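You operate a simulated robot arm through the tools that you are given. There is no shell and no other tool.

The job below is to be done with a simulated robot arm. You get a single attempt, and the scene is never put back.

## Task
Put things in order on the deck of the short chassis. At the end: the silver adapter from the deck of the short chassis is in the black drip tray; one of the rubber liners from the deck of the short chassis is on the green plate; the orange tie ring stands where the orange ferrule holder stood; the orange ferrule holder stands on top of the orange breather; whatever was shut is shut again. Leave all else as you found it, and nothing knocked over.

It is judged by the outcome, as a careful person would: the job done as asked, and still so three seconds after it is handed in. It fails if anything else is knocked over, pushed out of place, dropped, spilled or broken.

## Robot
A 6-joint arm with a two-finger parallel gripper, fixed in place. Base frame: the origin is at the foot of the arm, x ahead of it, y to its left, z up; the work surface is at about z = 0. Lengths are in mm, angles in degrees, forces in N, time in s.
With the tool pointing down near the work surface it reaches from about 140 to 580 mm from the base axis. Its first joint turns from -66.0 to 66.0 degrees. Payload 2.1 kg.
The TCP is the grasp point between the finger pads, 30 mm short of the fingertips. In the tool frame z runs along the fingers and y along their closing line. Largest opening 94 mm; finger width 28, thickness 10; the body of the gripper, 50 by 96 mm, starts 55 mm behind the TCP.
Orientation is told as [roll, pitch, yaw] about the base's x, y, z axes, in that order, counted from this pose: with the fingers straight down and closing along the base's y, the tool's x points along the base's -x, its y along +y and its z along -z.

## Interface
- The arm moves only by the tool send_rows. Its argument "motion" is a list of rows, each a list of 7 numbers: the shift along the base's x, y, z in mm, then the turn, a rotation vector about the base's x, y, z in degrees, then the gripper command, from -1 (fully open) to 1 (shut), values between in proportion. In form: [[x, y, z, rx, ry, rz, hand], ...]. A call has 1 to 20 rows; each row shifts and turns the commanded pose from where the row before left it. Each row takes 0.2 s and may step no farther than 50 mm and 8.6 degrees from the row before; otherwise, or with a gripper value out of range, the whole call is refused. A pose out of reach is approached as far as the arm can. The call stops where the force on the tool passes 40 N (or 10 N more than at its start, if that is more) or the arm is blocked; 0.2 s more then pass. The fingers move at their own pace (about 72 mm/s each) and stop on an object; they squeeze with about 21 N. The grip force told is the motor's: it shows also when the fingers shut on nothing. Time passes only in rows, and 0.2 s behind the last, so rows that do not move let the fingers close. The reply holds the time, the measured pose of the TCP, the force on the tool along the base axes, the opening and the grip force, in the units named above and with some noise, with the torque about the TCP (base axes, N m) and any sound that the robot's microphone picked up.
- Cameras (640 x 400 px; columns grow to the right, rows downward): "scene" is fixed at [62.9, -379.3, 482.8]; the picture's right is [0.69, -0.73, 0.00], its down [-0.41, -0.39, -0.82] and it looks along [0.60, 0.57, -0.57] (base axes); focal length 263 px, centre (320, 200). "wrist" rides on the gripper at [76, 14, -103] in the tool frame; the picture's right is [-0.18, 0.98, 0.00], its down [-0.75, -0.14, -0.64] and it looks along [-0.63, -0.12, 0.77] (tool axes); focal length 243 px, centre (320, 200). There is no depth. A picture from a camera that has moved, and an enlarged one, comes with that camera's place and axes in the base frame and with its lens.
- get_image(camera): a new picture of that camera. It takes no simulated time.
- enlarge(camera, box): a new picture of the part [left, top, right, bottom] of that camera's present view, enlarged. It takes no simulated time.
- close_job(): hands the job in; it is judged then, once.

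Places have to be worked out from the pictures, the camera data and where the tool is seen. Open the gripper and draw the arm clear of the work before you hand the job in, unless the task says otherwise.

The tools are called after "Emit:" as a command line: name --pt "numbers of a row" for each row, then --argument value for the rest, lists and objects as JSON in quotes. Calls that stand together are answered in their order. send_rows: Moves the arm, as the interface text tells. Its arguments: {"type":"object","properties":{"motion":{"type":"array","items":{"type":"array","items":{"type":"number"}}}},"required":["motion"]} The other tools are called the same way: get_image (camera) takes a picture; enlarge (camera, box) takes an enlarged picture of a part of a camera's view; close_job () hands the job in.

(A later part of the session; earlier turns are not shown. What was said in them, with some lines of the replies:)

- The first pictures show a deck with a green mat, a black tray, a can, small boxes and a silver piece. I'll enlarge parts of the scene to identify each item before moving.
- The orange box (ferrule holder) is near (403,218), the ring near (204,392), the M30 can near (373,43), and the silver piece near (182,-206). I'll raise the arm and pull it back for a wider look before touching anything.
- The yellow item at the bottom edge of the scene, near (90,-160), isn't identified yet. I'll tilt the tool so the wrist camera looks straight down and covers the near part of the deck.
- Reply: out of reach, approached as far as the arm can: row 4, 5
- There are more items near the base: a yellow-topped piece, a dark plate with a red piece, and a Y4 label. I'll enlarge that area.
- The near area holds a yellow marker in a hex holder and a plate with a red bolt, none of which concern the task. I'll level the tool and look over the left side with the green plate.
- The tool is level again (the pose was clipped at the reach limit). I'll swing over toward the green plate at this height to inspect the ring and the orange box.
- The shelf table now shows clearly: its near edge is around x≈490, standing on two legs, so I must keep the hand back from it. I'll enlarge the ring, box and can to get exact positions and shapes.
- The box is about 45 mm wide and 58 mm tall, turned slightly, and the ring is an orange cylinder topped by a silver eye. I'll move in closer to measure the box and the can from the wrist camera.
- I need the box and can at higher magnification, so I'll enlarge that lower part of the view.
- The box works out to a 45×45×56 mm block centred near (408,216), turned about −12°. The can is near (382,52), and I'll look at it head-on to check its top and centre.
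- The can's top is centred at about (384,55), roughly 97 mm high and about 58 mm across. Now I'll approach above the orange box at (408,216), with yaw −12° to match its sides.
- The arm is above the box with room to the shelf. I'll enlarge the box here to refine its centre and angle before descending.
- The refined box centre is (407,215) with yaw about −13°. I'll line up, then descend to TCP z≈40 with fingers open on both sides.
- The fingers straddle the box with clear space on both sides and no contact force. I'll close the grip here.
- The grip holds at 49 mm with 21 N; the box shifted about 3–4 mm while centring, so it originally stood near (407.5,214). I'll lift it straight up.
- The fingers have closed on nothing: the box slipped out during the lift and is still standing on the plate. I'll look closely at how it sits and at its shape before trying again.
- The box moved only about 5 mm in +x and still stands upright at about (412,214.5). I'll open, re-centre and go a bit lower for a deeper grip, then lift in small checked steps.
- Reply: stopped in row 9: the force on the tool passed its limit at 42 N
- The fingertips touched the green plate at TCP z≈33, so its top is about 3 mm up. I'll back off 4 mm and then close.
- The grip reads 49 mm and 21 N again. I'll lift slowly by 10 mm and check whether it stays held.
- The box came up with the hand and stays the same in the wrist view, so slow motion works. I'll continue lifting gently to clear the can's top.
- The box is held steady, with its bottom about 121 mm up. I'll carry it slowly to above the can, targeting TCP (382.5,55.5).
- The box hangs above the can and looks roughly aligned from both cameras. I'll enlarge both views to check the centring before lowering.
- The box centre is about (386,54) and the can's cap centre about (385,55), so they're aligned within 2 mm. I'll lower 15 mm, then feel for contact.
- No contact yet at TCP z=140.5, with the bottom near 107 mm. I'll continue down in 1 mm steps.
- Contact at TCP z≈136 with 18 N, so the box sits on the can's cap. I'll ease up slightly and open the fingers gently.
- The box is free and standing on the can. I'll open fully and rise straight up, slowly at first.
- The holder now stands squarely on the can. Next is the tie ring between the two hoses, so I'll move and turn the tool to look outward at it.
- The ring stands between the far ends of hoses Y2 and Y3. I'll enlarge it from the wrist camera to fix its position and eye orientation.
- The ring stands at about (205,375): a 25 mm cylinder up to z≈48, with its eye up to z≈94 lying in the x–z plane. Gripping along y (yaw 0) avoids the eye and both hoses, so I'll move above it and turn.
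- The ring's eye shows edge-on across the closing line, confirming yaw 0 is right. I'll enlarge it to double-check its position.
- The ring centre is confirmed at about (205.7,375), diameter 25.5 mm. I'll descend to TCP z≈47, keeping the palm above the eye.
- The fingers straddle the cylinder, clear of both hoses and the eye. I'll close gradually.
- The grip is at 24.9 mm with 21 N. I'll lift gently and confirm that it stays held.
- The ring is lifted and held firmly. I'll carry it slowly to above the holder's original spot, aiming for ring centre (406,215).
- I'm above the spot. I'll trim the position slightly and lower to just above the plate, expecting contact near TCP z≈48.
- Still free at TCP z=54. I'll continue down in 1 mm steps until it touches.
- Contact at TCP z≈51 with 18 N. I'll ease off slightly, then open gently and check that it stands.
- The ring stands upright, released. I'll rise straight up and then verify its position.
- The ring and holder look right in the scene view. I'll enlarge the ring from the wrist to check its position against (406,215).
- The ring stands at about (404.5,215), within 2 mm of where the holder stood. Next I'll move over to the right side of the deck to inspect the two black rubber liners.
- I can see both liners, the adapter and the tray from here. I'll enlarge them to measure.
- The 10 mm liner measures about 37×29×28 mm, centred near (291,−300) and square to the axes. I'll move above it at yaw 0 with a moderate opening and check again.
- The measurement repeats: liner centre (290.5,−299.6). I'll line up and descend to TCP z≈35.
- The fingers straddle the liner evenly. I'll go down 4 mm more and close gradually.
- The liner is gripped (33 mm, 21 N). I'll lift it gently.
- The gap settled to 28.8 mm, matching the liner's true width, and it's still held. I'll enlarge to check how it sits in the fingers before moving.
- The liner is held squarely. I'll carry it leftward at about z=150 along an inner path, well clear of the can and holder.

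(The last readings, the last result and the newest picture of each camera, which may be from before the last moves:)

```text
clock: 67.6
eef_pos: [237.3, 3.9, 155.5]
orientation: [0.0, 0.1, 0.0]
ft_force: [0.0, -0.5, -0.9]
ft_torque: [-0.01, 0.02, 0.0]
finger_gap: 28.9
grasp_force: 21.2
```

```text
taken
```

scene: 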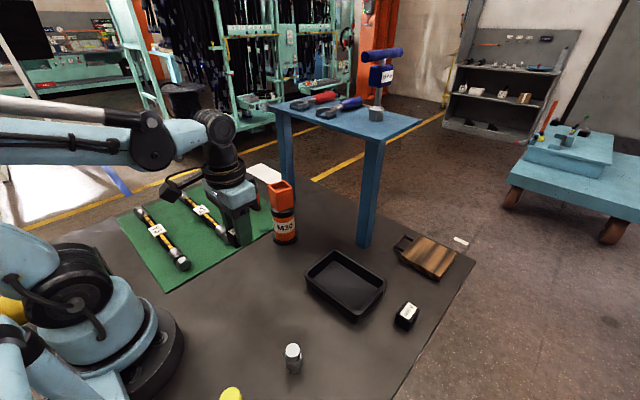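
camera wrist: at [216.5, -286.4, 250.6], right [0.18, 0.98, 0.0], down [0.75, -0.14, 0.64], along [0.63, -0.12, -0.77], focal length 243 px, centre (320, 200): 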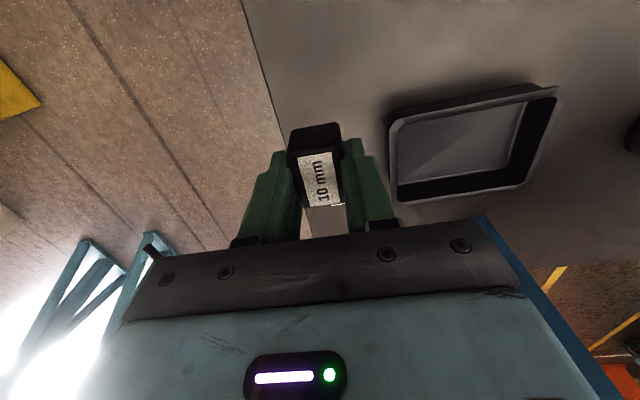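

The liner is at (237,4) and still held. I'll continue to the free part of the green plate, near (345,310).

Emit:
send_rows --pt "2 8 0 0 0 0 1" --pt "4 14 0 0 0 0 1" --pt "5 16 0 0 0 0 1" --pt "5 16 0 0 0 0 1" --pt "5 16 0 0 0 0 1" --pt "5.5 16 0 0 0 0 1" --pt "5.5 16 0 0 0 0 1" --pt "6 16 0 0 0 0 1" --pt "6 16 0 0 0 0 1" --pt "6 16 0 0 0 0 1" --pt "6 16 0 0 0 0 1" --pt "6 16 0 0 0 0 1" --pt "6 16 0 0 0 0 1" --pt "6 16 0 0 0 0 1" --pt "6 16 0 0 0 0 1" --pt "6 16 0 0 0 0 1" --pt "6 16 0 0 0 0 1" --pt "6 16 0 0 0 0 1" --pt "5 16 0 0 0 0 1" --pt "4 11 0 0 0 0 1"

Emit:
get_image --camera "wrist"

Emit:
get_image --camera "scene"

```text
clock: 71.8
eef_pos: [342.5, 309.8, 156.2]
orientation: [0.0, 0.0, 0.0]
ft_force: [0.0, 0.0, -0.9]
ft_torque: [0.02, 0.01, 0.0]
finger_gap: 29.0
grasp_force: 21.1
```

```text
taken
camera wrist: at [266.8, 323.0, 260.4], right [0.18, 0.98, 0.0], down [0.75, -0.14, 0.64], along [0.63, -0.12, -0.77], focal length 243 px, centre (320, 200)
```

wrist: 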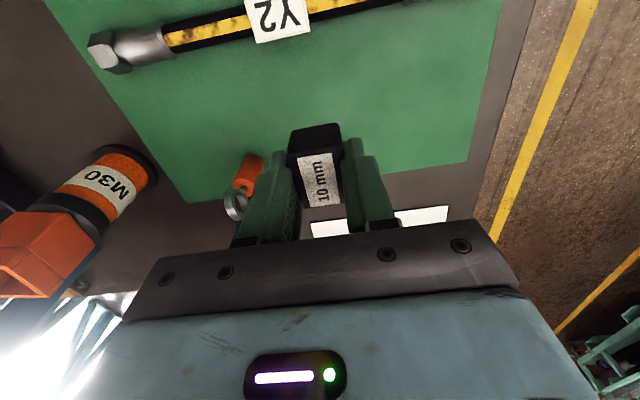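

```text
taken
```

scene: 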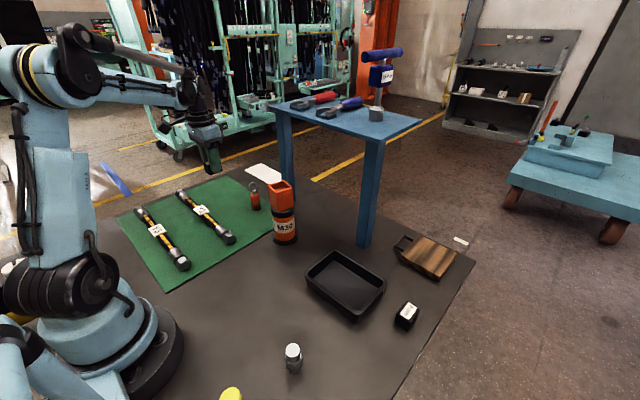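

The spot beneath is free of the ring and of hose Y2. I'll lower to just above the plate.

Emit:
send_rows --pt "0 0 -5 0 0 0 1" --pt "0 0 -10 0 0 0 1" --pt "0 0 -12 0 0 0 1" --pt "0 0 -12 0 0 0 1" --pt "0 0 -12 0 0 0 1" --pt "0 0 -12 0 0 0 1" --pt "0 0 -12 0 0 0 1" --pt "0 0 -12 0 0 0 1" --pt "0 0 -10 0 0 0 1" --pt "0 0 -8 0 0 0 1" --pt "0 0 -5 0 0 0 1" --pt "0 0 -2 0 0 0 1" --pt "0 0 0 0 0 0 1"

Emit:
enlarge --camera "scene" --box '[180, 130, 280, 230]'

```text
clock: 74.6
eef_pos: [343.8, 307.3, 45.8]
orientation: [0.0, 0.0, -0.1]
ft_force: [0.1, -1.1, -0.2]
ft_torque: [0.01, -0.01, 0.01]
finger_gap: 29.1
grasp_force: 21.0
```

```text
4.00 times, centred on (230, 180) of scene
camera zoom: at [62.9, -379.3, 482.8], right [0.69, -0.73, 0.0], down [-0.41, -0.39, -0.82], along [0.6, 0.57, -0.57], focal length 1053 px, centre (680, 280)
```

zoom: 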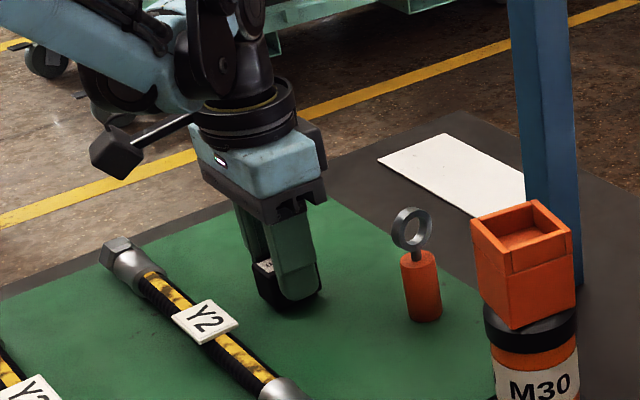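

No contact yet at TCP z=45.8. I'll continue in small steps down to the plate.

Emit:
send_rows --pt "0 0 -2 0 0 0 1" --pt "0 0 -2 0 0 0 1" --pt "0 0 -1 0 0 0 1" --pt "0 0 -1 0 0 0 1" --pt "0 0 0 0 0 0 1"

```text
clock: 75.8
eef_pos: [343.6, 308.1, 39.5]
orientation: [0.0, 0.0, 0.0]
ft_force: [-4.0, -3.0, 29.1]
ft_torque: [-0.06, 0.07, 0.0]
finger_gap: 29.2
grasp_force: 20.6
```

Contact at TCP z≈39.5 with 29 N. I'll ease up about 1 mm and then open.

Emit:
send_rows --pt "0 0 0.9 0 0 0 1" --pt "0 0 0 0 0 0 1" --pt "0 0 0 0 0 0 0.3" --pt "0 0 0 0 0 0 0.1" --pt "0 0 0 0 0 0 -0.2" --pt "0 0 0 0 0 0 -0.5" --pt "0 0 0 0 0 0 -0.5"

Emit:
get_image --camera "wrist"

```text
clock: 77.4
eef_pos: [343.4, 307.6, 39.4]
orientation: [0.0, -0.1, -0.1]
ft_force: [-0.5, 0.5, -0.8]
ft_torque: [-0.01, -0.03, 0.03]
finger_gap: 70.3
grasp_force: 0.0
```

```text
taken
camera wrist: at [267.7, 322.4, 143.6], right [0.19, 0.98, 0.0], down [0.75, -0.14, 0.64], along [0.63, -0.12, -0.77], focal length 243 px, centre (320, 200)
```

wrist: 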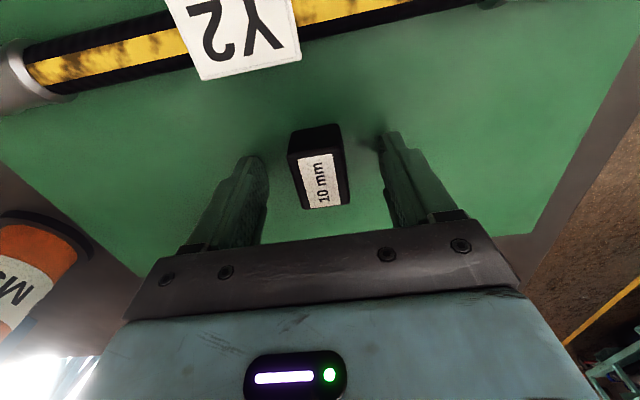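

The liner rests flat on the green plate and is released. I'll rise straight up and check.

Emit:
send_rows --pt "0 0 5 0 0 0 -0.5" --pt "0 0 15 0 0 0 -0.5" --pt "0 0 35 0 0 0 -0.5" --pt "0 0 45 0 0 0 -0.5" --pt "0 0 45 0 0 0 -0.5" --pt "0 0 45 0 0 0 -0.5" --pt "0 0 20 0 0 0 -0.5"

Emit:
get_image --camera "wrist"

Emit:
get_image --camera "scene"

```text
clock: 79.0
eef_pos: [343.4, 310.1, 253.5]
orientation: [0.0, -0.1, -0.2]
ft_force: [0.3, 0.3, 0.5]
ft_torque: [-0.03, 0.02, -0.01]
finger_gap: 70.4
grasp_force: 0.1
```

```text
taken
camera wrist: at [267.2, 324.4, 355.8], right [0.19, 0.98, 0.0], down [0.75, -0.14, 0.64], along [0.63, -0.12, -0.77], focal length 243 px, centre (320, 200)
```

wrist: 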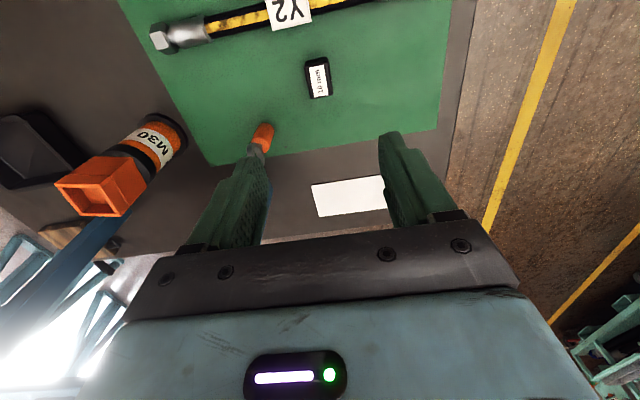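

```text
taken
```

scene: 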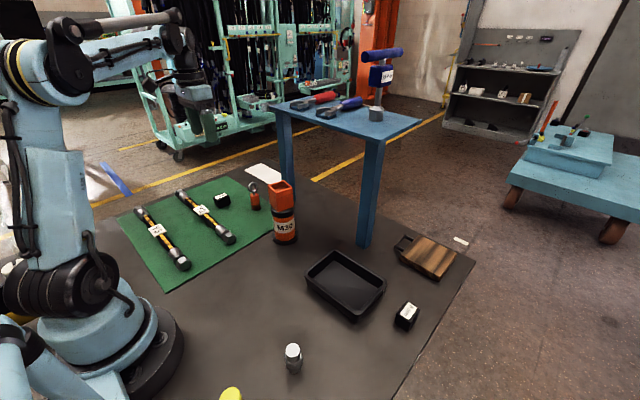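

The liner lies on the plate, and the ring and holder stand as placed. Now the adapter: I'll return to the right side and look at it from close behind.

Emit:
send_rows --pt "-10 -20 5 0 0 0 -1" --pt "-16 -40 5 0 0 0 -1" --pt "-16 -40 0 0 0 0 -1" --pt "-16 -40 0 0 0 0 -1" --pt "-16 -40 0 0 0 0 -1" --pt "-16 -40 0 0 0 0 -1" --pt "-16 -40 0 0 0 0 -1" --pt "-16 -40 0 0 0 0 -1" --pt "-16 -40 0 0 0 0 -1" --pt "-16 -40 0 0 0 0 -1" --pt "-16 -40 0 0 0 0 -1" --pt "-16 -40 0 0 0 0 -1" --pt "-10 -40 0 0 0 0 -1" --pt "-4 -4 0 0 0 0 -1" --pt "0 0 0 0 0 0 -1"

Emit:
get_image --camera "wrist"

Emit:
get_image --camera "scene"

```text
clock: 82.2
eef_pos: [142.7, -197.2, 263.0]
orientation: [0.0, 0.1, -0.1]
ft_force: [-0.9, 0.2, -1.1]
ft_torque: [-0.03, 0.0, 0.0]
finger_gap: 93.9
grasp_force: 0.1
```

```text
taken
camera wrist: at [67.2, -182.3, 365.7], right [0.19, 0.98, 0.0], down [0.75, -0.14, 0.64], along [0.63, -0.12, -0.77], focal length 243 px, centre (320, 200)
```

wrist: 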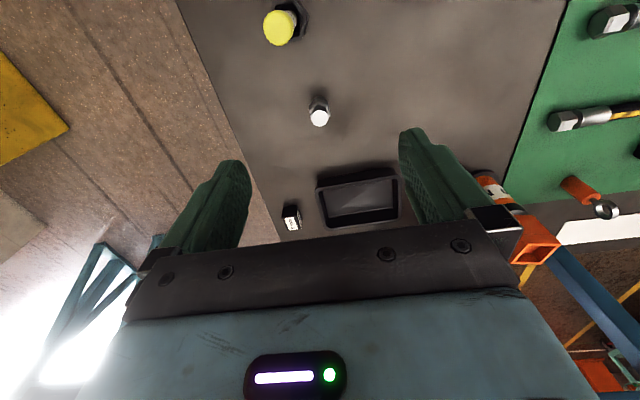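

```text
taken
```

scene: 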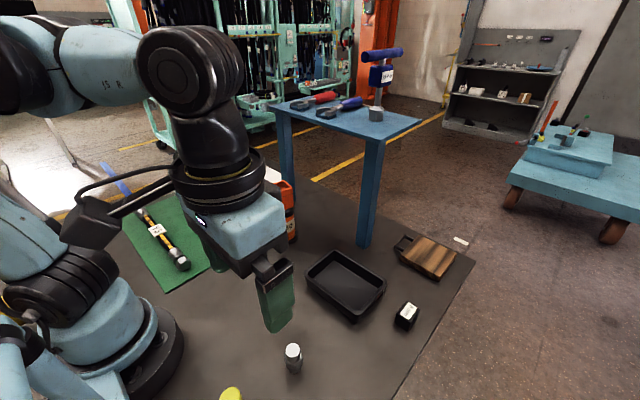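

The adapter and tray are both in the wrist view now. I'll enlarge each to measure positions, the hex orientation and the tray interior.

Emit:
enlarge --camera "wrist" --box '[285, 80, 355, 140]'

Emit:
enlarge --camera "wrist" --box '[270, 150, 420, 240]'

Emit:
enlarge --camera "scene" --box '[270, 325, 330, 385]'

Emit:
enlarge --camera "scene" --box '[290, 235, 400, 335]'

```text
6.67 times, centred on (320, 110) of wrist
camera zoom: at [67.2, -182.3, 365.7], right [0.19, 0.98, 0.0], down [0.75, -0.14, 0.64], along [0.63, -0.12, -0.77], focal length 1618 px, centre (320, 800)
```

zoom: 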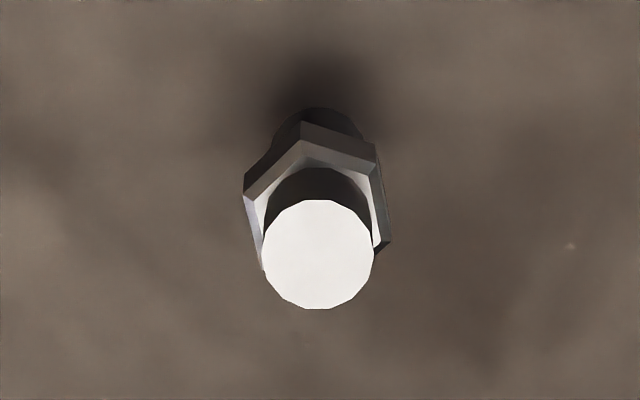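

```text
4.27 times, centred on (345, 195) of wrist
camera zoom: at [67.2, -182.3, 365.7], right [0.19, 0.98, 0.0], down [0.75, -0.14, 0.64], along [0.63, -0.12, -0.77], focal length 1035 px, centre (213, 221)
```

zoom: 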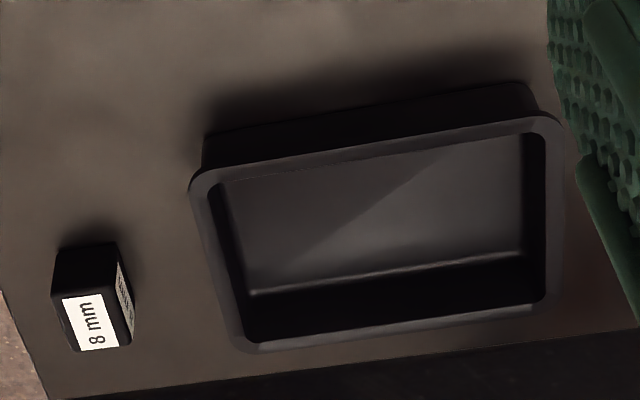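

```text
6.67 times, centred on (300, 355) of scene
camera zoom: at [62.9, -379.3, 482.8], right [0.69, -0.73, 0.0], down [-0.41, -0.39, -0.82], along [0.6, 0.57, -0.57], focal length 1755 px, centre (453, -833)
```

zoom: 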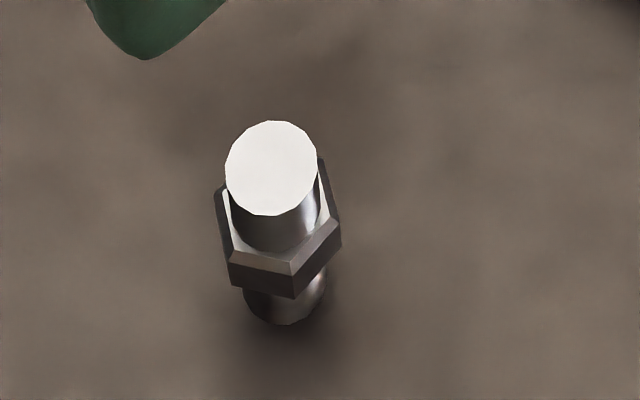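

```text
4.00 times, centred on (345, 285) of scene
camera zoom: at [62.9, -379.3, 482.8], right [0.69, -0.73, 0.0], down [-0.41, -0.39, -0.82], along [0.6, 0.57, -0.57], focal length 1053 px, centre (220, -140)
```

zoom: 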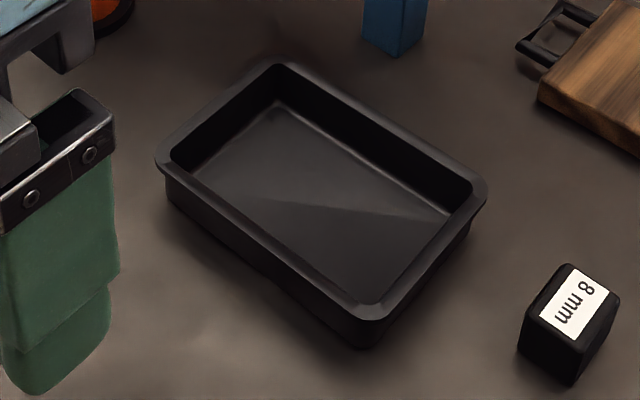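

The adapter stands at about (183.5,−205), roughly 58 mm tall, with hex flats facing ±y, so yaw 0 suits. The tray floor spans roughly x 325–409 and y −228 to −100. I'll move above the adapter for a closer check.

Emit:
send_rows --pt "14 -2.5 -30 0 0 0.1 -0.5" --pt "14 -2.5 -35 0 0 0 -0.5" --pt "12 -2 -35 0 0 0 -0.5" --pt "0 0 0 0 0 0 -0.5"

Emit:
get_image --camera "wrist"

Emit:
enlarge --camera "wrist" --box '[270, 40, 370, 130]'

Emit:
enlarge --camera "scene" --box '[240, 270, 360, 390]'

```text
clock: 83.2
eef_pos: [182.8, -203.7, 160.2]
orientation: [0.0, 0.0, 0.0]
ft_force: [-0.5, -0.1, -0.8]
ft_torque: [-0.03, 0.03, -0.01]
finger_gap: 70.5
grasp_force: 0.0
```

```text
taken
camera wrist: at [107.4, -189.2, 264.5], right [0.18, 0.98, 0.0], down [0.75, -0.14, 0.64], along [0.63, -0.12, -0.77], focal length 243 px, centre (320, 200)
```

wrist: 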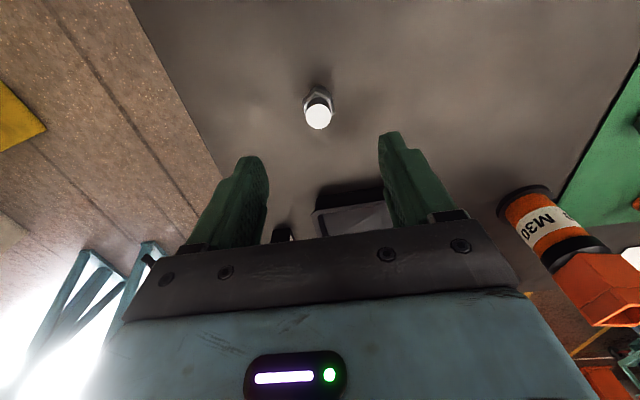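

```text
4.44 times, centred on (320, 85) of wrist
camera zoom: at [107.4, -189.2, 264.5], right [0.18, 0.98, 0.0], down [0.75, -0.14, 0.64], along [0.63, -0.12, -0.77], focal length 1078 px, centre (320, 711)
```

zoom: 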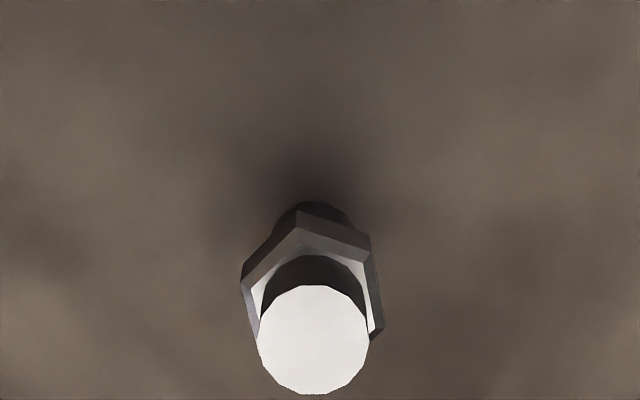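

```text
3.33 times, centred on (300, 330) of scene
camera zoom: at [62.9, -379.3, 482.8], right [0.69, -0.73, 0.0], down [-0.41, -0.39, -0.82], along [0.6, 0.57, -0.57], focal length 877 px, centre (387, -233)
```

zoom: 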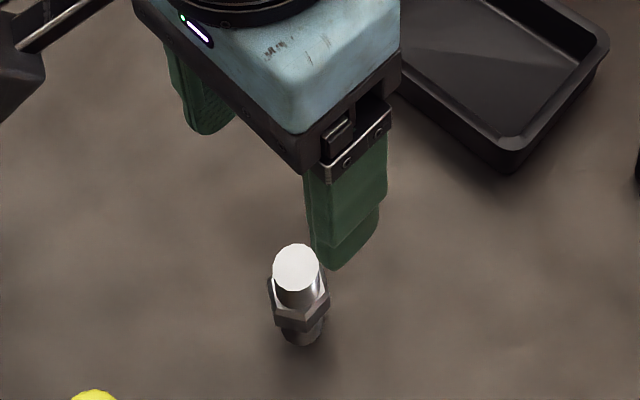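

The adapter is confirmed at (183,−204.5), 60 mm tall, with the hex between roughly z 32 and 46. I'll descend to TCP z≈42 so the pads meet the hex flats.

Emit:
send_rows --pt "0.2 -0.8 -30 0 0 0 -0.5" --pt "0 0 -35 0 0 0 -0.5" --pt "0 0 -30 0 0 0 -0.5" --pt "0 0 -15 0 0 0 -0.5" --pt "0 0 -8 0 0 0 -0.5" --pt "0 0 0 0 0 0 -0.5"

Emit:
get_image --camera "wrist"

Emit:
enlarge --camera "scene" --box '[240, 290, 350, 400]'

```text
clock: 84.6
eef_pos: [183.9, -201.7, 43.0]
orientation: [0.1, 0.1, 0.0]
ft_force: [-0.4, -0.3, 0.3]
ft_torque: [0.01, 0.03, 0.01]
finger_gap: 70.6
grasp_force: 0.1
```

```text
taken
camera wrist: at [107.9, -189.1, 146.6], right [0.18, 0.98, 0.0], down [0.75, -0.14, 0.64], along [0.63, -0.12, -0.77], focal length 243 px, centre (320, 200)
```

wrist: 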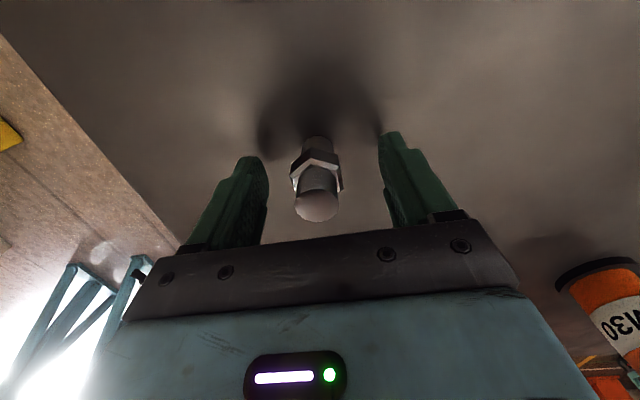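

```text
3.64 times, centred on (295, 345) of scene
camera zoom: at [62.9, -379.3, 482.8], right [0.69, -0.73, 0.0], down [-0.41, -0.39, -0.82], along [0.6, 0.57, -0.57], focal length 957 px, centre (411, -327)
```

zoom: 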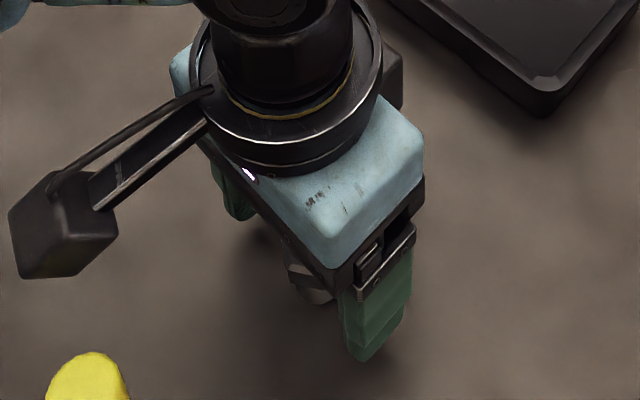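

The adapter sits between the fingers with a clear gap on each side. I'll close gradually.

Emit:
send_rows --pt "0 -1 0 0 0 0 -0.4" --pt "0 0 0 0 0 0 -0.1" --pt "0 0 0 0 0 0 0.15" --pt "0 0 0 0 0 0 0.35" --pt "0 0 0 0 0 0 0.6" --pt "0 0 0 0 0 0 1" --pt "0 0 0 0 0 0 1" --pt "0 0 0 0 0 0 1"

Emit:
get_image --camera "wrist"

```text
clock: 86.4
eef_pos: [183.5, -203.1, 44.9]
orientation: [0.0, 0.2, 0.1]
ft_force: [-0.2, -0.5, -0.2]
ft_torque: [0.0, 0.0, 0.04]
finger_gap: 27.3
grasp_force: 21.0
```

```text
taken
camera wrist: at [107.8, -190.1, 146.8], right [0.18, 0.98, 0.0], down [0.75, -0.14, 0.64], along [0.63, -0.12, -0.77], focal length 243 px, centre (320, 200)
```

wrist: 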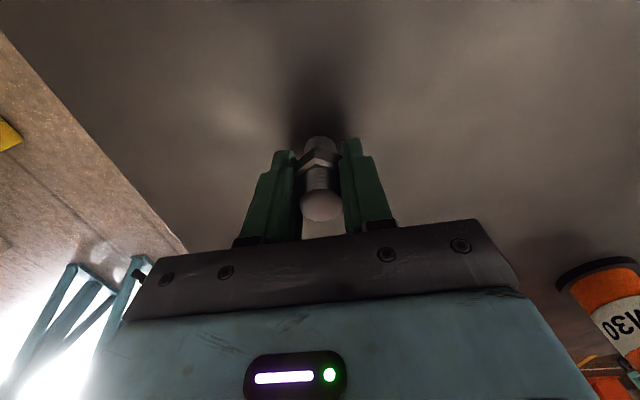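

The gap is 27.3 mm, matching the hex flats, with 21 N. I'll lift gently to clear the tray rim.

Emit:
send_rows --pt "0 0 1 0 0 0 1" --pt "0 0 2 0 0 0 1" --pt "0 0 3 0 0 0 1" --pt "0 0 4 0 0 0 1" --pt "0 0 6 0 0 0 1" --pt "0 0 8 0 0 0 1" --pt "0 0 8 0 0 0 1" --pt "0 0 8 0 0 0 1" --pt "0 0 8 0 0 0 1" --pt "0 0 8 0 0 0 1" --pt "0 0 8 0 0 0 1" --pt "0 0 8 0 0 0 1" --pt "0 0 6 0 0 0 1" --pt "0 0 3 0 0 0 1"

Emit:
get_image --camera "wrist"

Emit:
enlarge --camera "wrist" --box '[220, 100, 420, 240]'

```text
clock: 89.4
eef_pos: [181.7, -205.0, 123.7]
orientation: [0.0, 0.0, 0.1]
ft_force: [0.3, -1.0, -0.6]
ft_torque: [-0.04, 0.01, 0.0]
finger_gap: 27.1
grasp_force: 20.6
```

```text
taken
camera wrist: at [106.8, -190.8, 226.4], right [0.18, 0.98, 0.0], down [0.75, -0.14, 0.64], along [0.63, -0.12, -0.77], focal length 243 px, centre (320, 200)
```

wrist: 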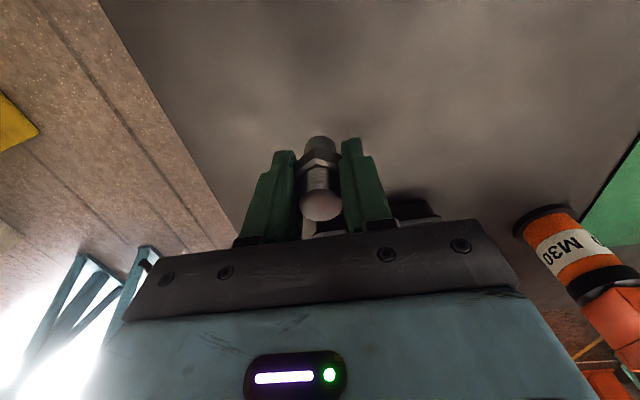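

```text
2.86 times, centred on (320, 170) of wrist
camera zoom: at [106.8, -190.8, 226.4], right [0.18, 0.98, 0.0], down [0.75, -0.14, 0.64], along [0.63, -0.12, -0.77], focal length 693 px, centre (320, 286)
```

zoom: 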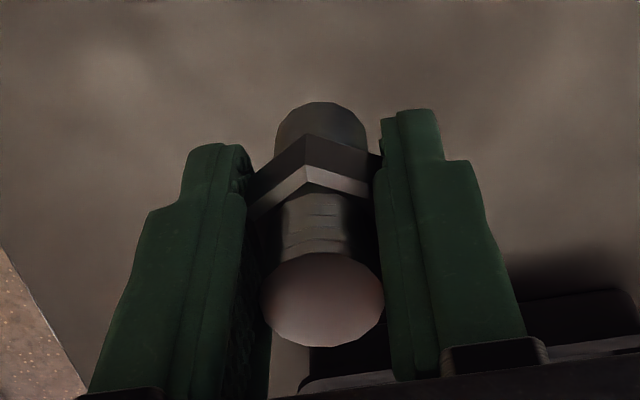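

The adapter is held upright. I'll carry it slowly to above the tray's centre at (366,−163).

Emit:
send_rows --pt "6 1.4 0 0 0 0 1" --pt "12 2.7 0 0 0 0 1" --pt "13 3 0 0 0 0 1" --pt "13 3 0 0 0 0 1" --pt "13 3 0 0 0 0 1" --pt "13 3 0 0 0 0 1" --pt "13 3 0 0 0 0 1" --pt "13 3 0 0 0 0 1" --pt "13 3 0 0 0 0 1" --pt "13 3 0 0 0 0 1" --pt "13 3 0 0 0 0 1" --pt "13 3 0 0 0 0 1" --pt "13 3 0 0 0 0 1" --pt "13 3 0 0 0 0 1" --pt "7 1.5 0 0 0 0 1" --pt "3 0.5 0 0 0 0 1"

Emit:
get_image --camera "wrist"

Emit:
enlarge --camera "scene" --box '[270, 170, 430, 340]'

```text
clock: 92.8
eef_pos: [367.1, -162.8, 122.9]
orientation: [0.0, 0.0, 0.1]
ft_force: [0.1, -0.3, -0.5]
ft_torque: [-0.01, 0.04, -0.01]
finger_gap: 27.2
grasp_force: 21.3
```

```text
taken
camera wrist: at [291.3, -148.9, 226.0], right [0.18, 0.98, 0.0], down [0.75, -0.14, 0.64], along [0.63, -0.12, -0.77], focal length 243 px, centre (320, 200)
```

wrist: 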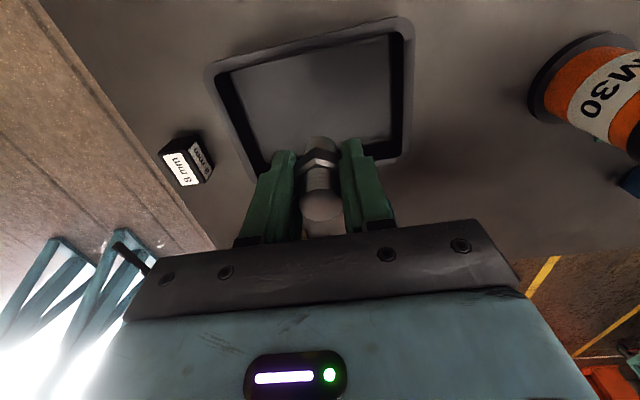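

```text
2.35 times, centred on (350, 255) of scene
camera zoom: at [62.9, -379.3, 482.8], right [0.69, -0.73, 0.0], down [-0.41, -0.39, -0.82], along [0.6, 0.57, -0.57], focal length 619 px, centre (249, 71)
```

zoom: 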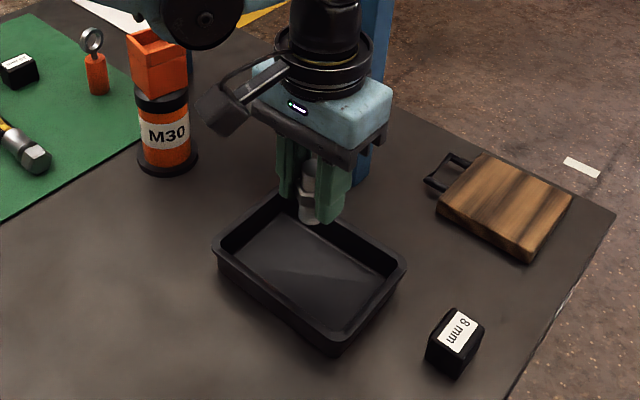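

The adapter is over the tray's middle, with the fingers well inside the rim. I'll lower to just above the tray floor.

Emit:
send_rows --pt "-0.5 0 -4 0 0 0 1" --pt "-0.5 0 -8 0 0 0 1" --pt "0 0 -10 0 0 0 1" --pt "0 0 -10 0 0 0 1" --pt "0 0 -10 0 0 0 1" --pt "0 0 -10 0 0 0 1" --pt "0 0 -8 0 0 0 1" --pt "0 0 -5 0 0 0 1" --pt "0 0 -2 0 0 0 1" --pt "0 0 0 0 0 0 1"

Emit:
enlarge --camera "scene" --box '[290, 200, 410, 340]'

Emit:
get_image --camera "wrist"

```text
clock: 95.0
eef_pos: [365.6, -163.6, 56.6]
orientation: [-0.1, 0.1, 0.0]
ft_force: [0.2, -0.4, -0.6]
ft_torque: [0.01, 0.04, -0.03]
finger_gap: 27.1
grasp_force: 20.6
```

```text
2.86 times, centred on (350, 270) of scene
camera zoom: at [62.9, -379.3, 482.8], right [0.69, -0.73, 0.0], down [-0.41, -0.39, -0.82], along [0.6, 0.57, -0.57], focal length 752 px, centre (234, 0)
```

zoom: 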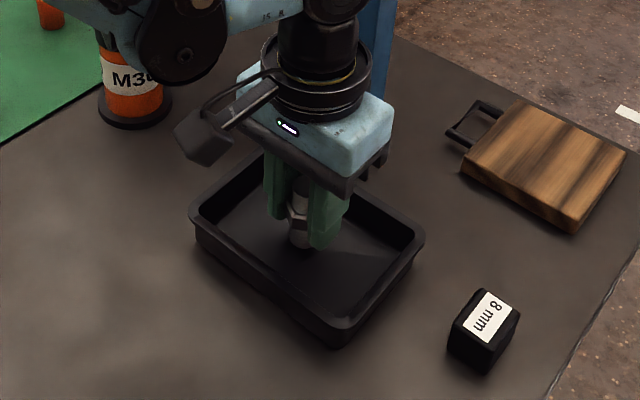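

```text
taken
camera wrist: at [290.5, -149.0, 160.0], right [0.18, 0.98, 0.0], down [0.75, -0.14, 0.64], along [0.63, -0.12, -0.77], focal length 243 px, centre (320, 200)
```

wrist: 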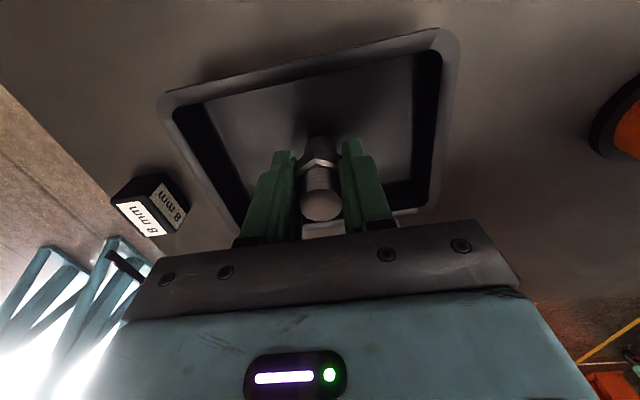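

Still free at TCP z=56.6 and well centred in the tray. I'll go down in 1–2 mm steps to find the floor.

Emit:
send_rows --pt "0 0 -2 0 0 0 1" --pt "0 0 -2 0 0 0 1" --pt "0 0 -1 0 0 0 1" --pt "0 0 -1 0 0 0 1" --pt "0 0 0 0 0 0 1"

```text
clock: 96.2
eef_pos: [365.4, -163.6, 49.3]
orientation: [0.0, -0.1, 0.0]
ft_force: [0.0, -0.5, -1.2]
ft_torque: [-0.02, 0.03, -0.03]
finger_gap: 27.3
grasp_force: 21.0
```

Emit:
send_rows --pt "0 0 -1 0 0 0 1" --pt "0 0 -1 0 0 0 1" --pt "0 0 0 0 0 0 1"

```text
clock: 97.0
eef_pos: [366.5, -163.4, 48.2]
orientation: [0.0, 0.0, 0.0]
ft_force: [-0.6, -0.3, -0.6]
ft_torque: [0.01, -0.03, 0.01]
finger_gap: 27.0
grasp_force: 20.5
```

Still no contact at about TCP z=48. I'll step down another 2 mm.

Emit:
send_rows --pt "0 0 -1 0 0 0 1" --pt "0 0 -1 0 0 0 1" --pt "0 0 0 0 0 0 1"

```text
clock: 97.8
eef_pos: [367.2, -163.1, 46.7]
orientation: [-0.1, 0.0, 0.0]
ft_force: [-0.6, -0.8, 19.4]
ft_torque: [-0.02, 0.02, -0.01]
finger_gap: 27.2
grasp_force: 20.9
```

Contact now with 19 N: the adapter's base is on the tray floor. I'll ease up half a millimetre and open partially, staying inside the rim.

Emit:
send_rows --pt "0 0 0.5 0 0 0 1" --pt "0 0 0 0 0 0 1" --pt "0 0 0 0 0 0 0.35" --pt "0 0 0 0 0 0 0.2" --pt "0 0 0 0 0 0 0" --pt "0 0 0 0 0 0 -0.2" --pt "0 0 0 0 0 0 -0.2"

Emit:
get_image --camera "wrist"

Emit:
enlarge --camera "scene" --box '[290, 200, 410, 340]'

```text
clock: 99.4
eef_pos: [366.0, -164.0, 47.5]
orientation: [0.1, -0.1, 0.0]
ft_force: [-0.6, 0.4, 0.8]
ft_torque: [0.01, 0.01, -0.01]
finger_gap: 56.7
grasp_force: 0.1
```

```text
taken
camera wrist: at [290.7, -149.0, 150.2], right [0.18, 0.98, 0.0], down [0.75, -0.14, 0.64], along [0.63, -0.12, -0.77], focal length 243 px, centre (320, 200)
```

wrist: 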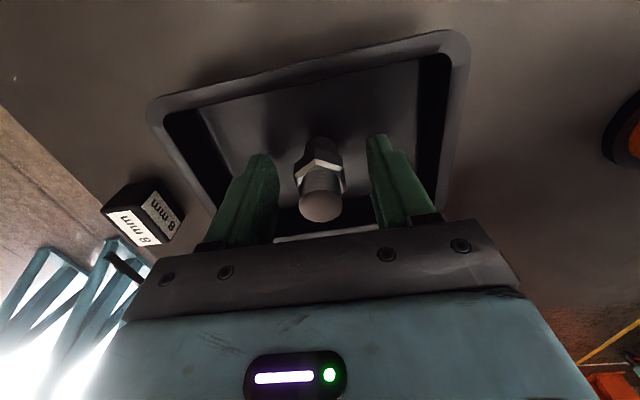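

```text
2.86 times, centred on (350, 270) of scene
camera zoom: at [62.9, -379.3, 482.8], right [0.69, -0.73, 0.0], down [-0.41, -0.39, -0.82], along [0.6, 0.57, -0.57], focal length 752 px, centre (234, 0)
```

zoom: 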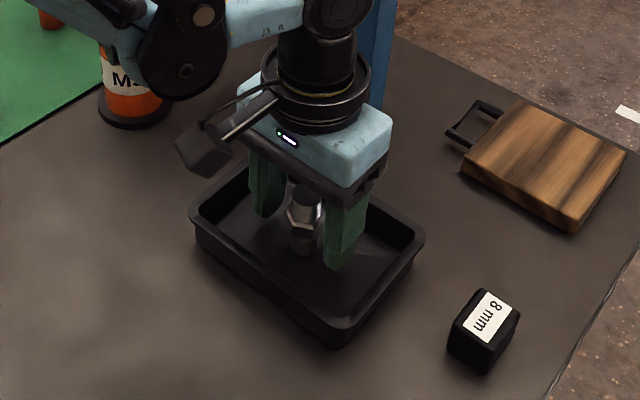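

The adapter stands upright in the tray with the fingers free on both sides. I'll rise straight up without opening further until above the rim.

Emit:
send_rows --pt "0 0 4 0 0 0 -0.2" --pt "0 0 12 0 0 0 -0.2" --pt "0 0 30 0 0 0 -0.2" --pt "0 0 40 0 0 0 -0.2" --pt "0 0 40 0 0 0 -0.5" --pt "0 0 40 0 0 0 -1" --pt "-10 0 40 0 0 0 -1" --pt "-30 0 20 0 0 0 -1" --pt "-40 0 0 0 0 0 -1" --pt "-40 0 0 0 0 0 -1" --pt "0 0 0 0 0 0 -1"

Emit:
get_image --camera "scene"

Emit:
get_image --camera "wrist"

```text
clock: 101.8
eef_pos: [244.9, -163.4, 271.6]
orientation: [0.0, -0.1, 0.1]
ft_force: [0.1, 0.3, 0.5]
ft_torque: [0.0, 0.01, 0.01]
finger_gap: 93.9
grasp_force: 0.0
```

```text
taken
```

scene: 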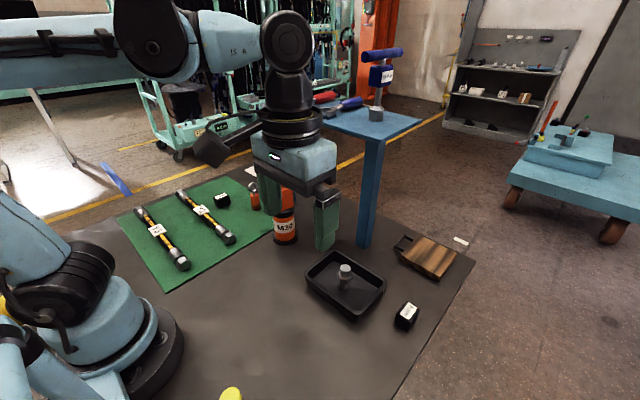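

```text
taken
camera wrist: at [170.1, -148.6, 375.1], right [0.18, 0.98, 0.0], down [0.75, -0.14, 0.64], along [0.63, -0.12, -0.77], focal length 243 px, centre (320, 200)
```

wrist: 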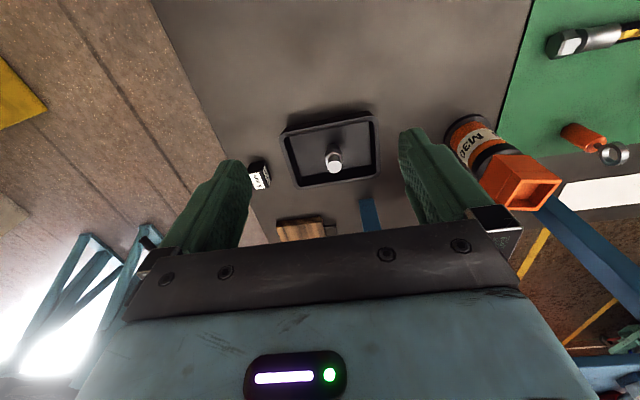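

All four moves appear done. I'll draw the arm back and up, then take a last look at everything.

Emit:
send_rows --pt "-10 0 40 0 0 0 -1" --pt "-20 10 40 0 0 0 -1" --pt "-20 20 30 0 0 0 -1" --pt "0 20 10 0 0 0 -1" --pt "0 0 0 0 0 0 -1" --pt "0 0 0 0 0 0 -1"

Emit:
get_image --camera "scene"

Emit:
enlarge --camera "scene" --box '[110, 150, 330, 290]'

Emit:
enlarge --camera "scene" --box '[260, 200, 480, 400]'

Emit:
get_image --camera "wrist"

```text
clock: 103.2
eef_pos: [194.7, -111.6, 393.7]
orientation: [0.1, 0.0, 0.0]
ft_force: [0.2, 0.5, -0.1]
ft_torque: [0.01, -0.02, -0.04]
finger_gap: 94.0
grasp_force: 0.2
```

```text
taken
```

scene: 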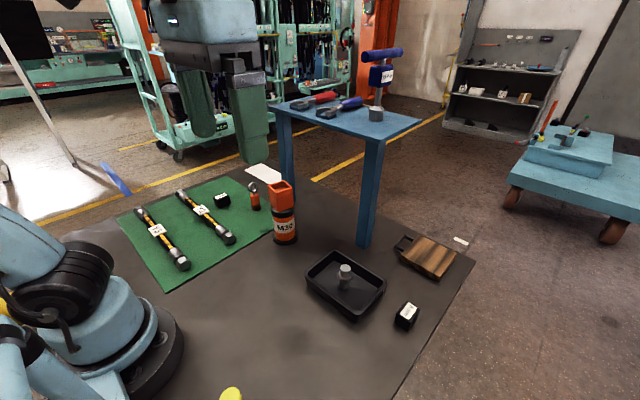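

```text
2.86 times, centred on (220, 220) of scene
camera zoom: at [62.9, -379.3, 482.8], right [0.69, -0.73, 0.0], down [-0.41, -0.39, -0.82], along [0.6, 0.57, -0.57], focal length 752 px, centre (606, 143)
```

zoom: 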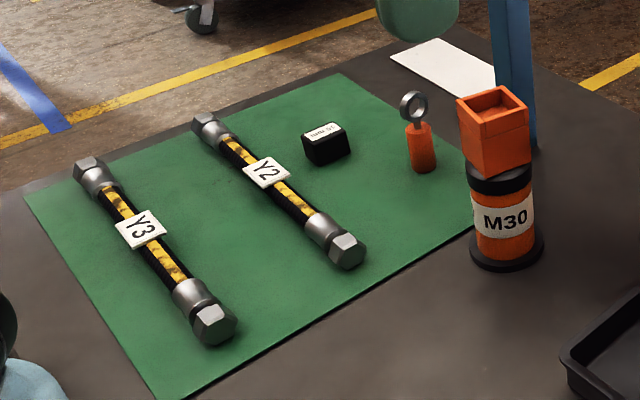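

```text
2.00 times, centred on (370, 300) of scene
camera zoom: at [62.9, -379.3, 482.8], right [0.69, -0.73, 0.0], down [-0.41, -0.39, -0.82], along [0.6, 0.57, -0.57], focal length 526 px, centre (220, 0)
```

zoom: 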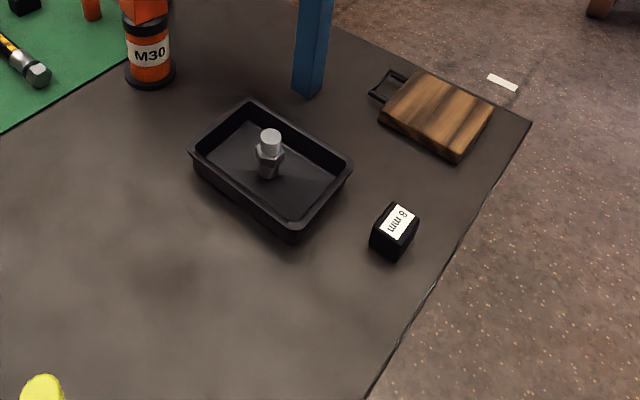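

```text
taken
camera wrist: at [119.8, -97.8, 497.3], right [0.18, 0.98, 0.0], down [0.75, -0.14, 0.64], along [0.63, -0.12, -0.77], focal length 243 px, centre (320, 200)
```

wrist: 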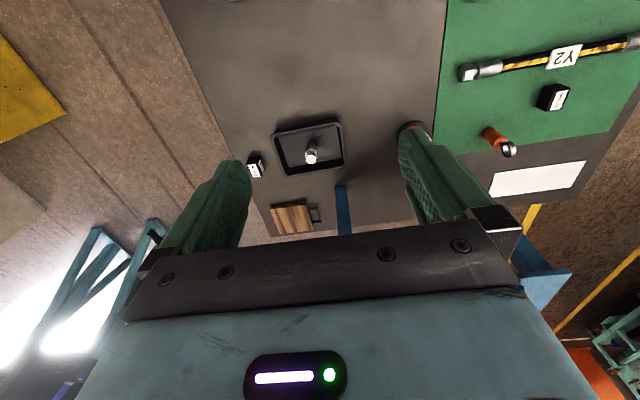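

The final pictures show everything as asked:
- **Adapter:** standing in the black tray.
- **Liner:** the 10 mm one is flat on the green plate.
- **Tie ring:** standing where the ferrule holder was.
- **Ferrule holder:** standing on top of the breather.

All other items look undisturbed, nothing was opened, and the gripper is open and clear. I'm handing the job in.

Emit:
close_job

```text
The job is handed in.
```

The deck is in order and the job is handed in. I haven't seen the judge's result.

- **Silver adapter:** it stands upright in the middle of the black drip tray.
- **Rubber liner:** I took the two black blocks marked 8 mm and 10 mm to be the rubber liners. The 10 mm one lies flat on the green plate, and the 8 mm one was left where it was.
- **Orange tie ring:** it stands where the ferrule holder stood, within about 2 mm by the wrist-camera measurement.
- **Orange ferrule holder:** it stands centred on top of the orange breather (the M30 can).
- **Shut items:** I saw nothing that needed opening, and opened nothing.

Two small things happened on the way. On my first try the ferrule holder slipped out of the fingers and slid about 5 mm on the plate, staying upright. I used its original spot for placing the ring. On the second try the fingertips briefly pressed on the green plate until the force limit stopped the arm.

In the last pictures nothing was knocked over and everything else looked undisturbed. The gripper was open and clear of the work.
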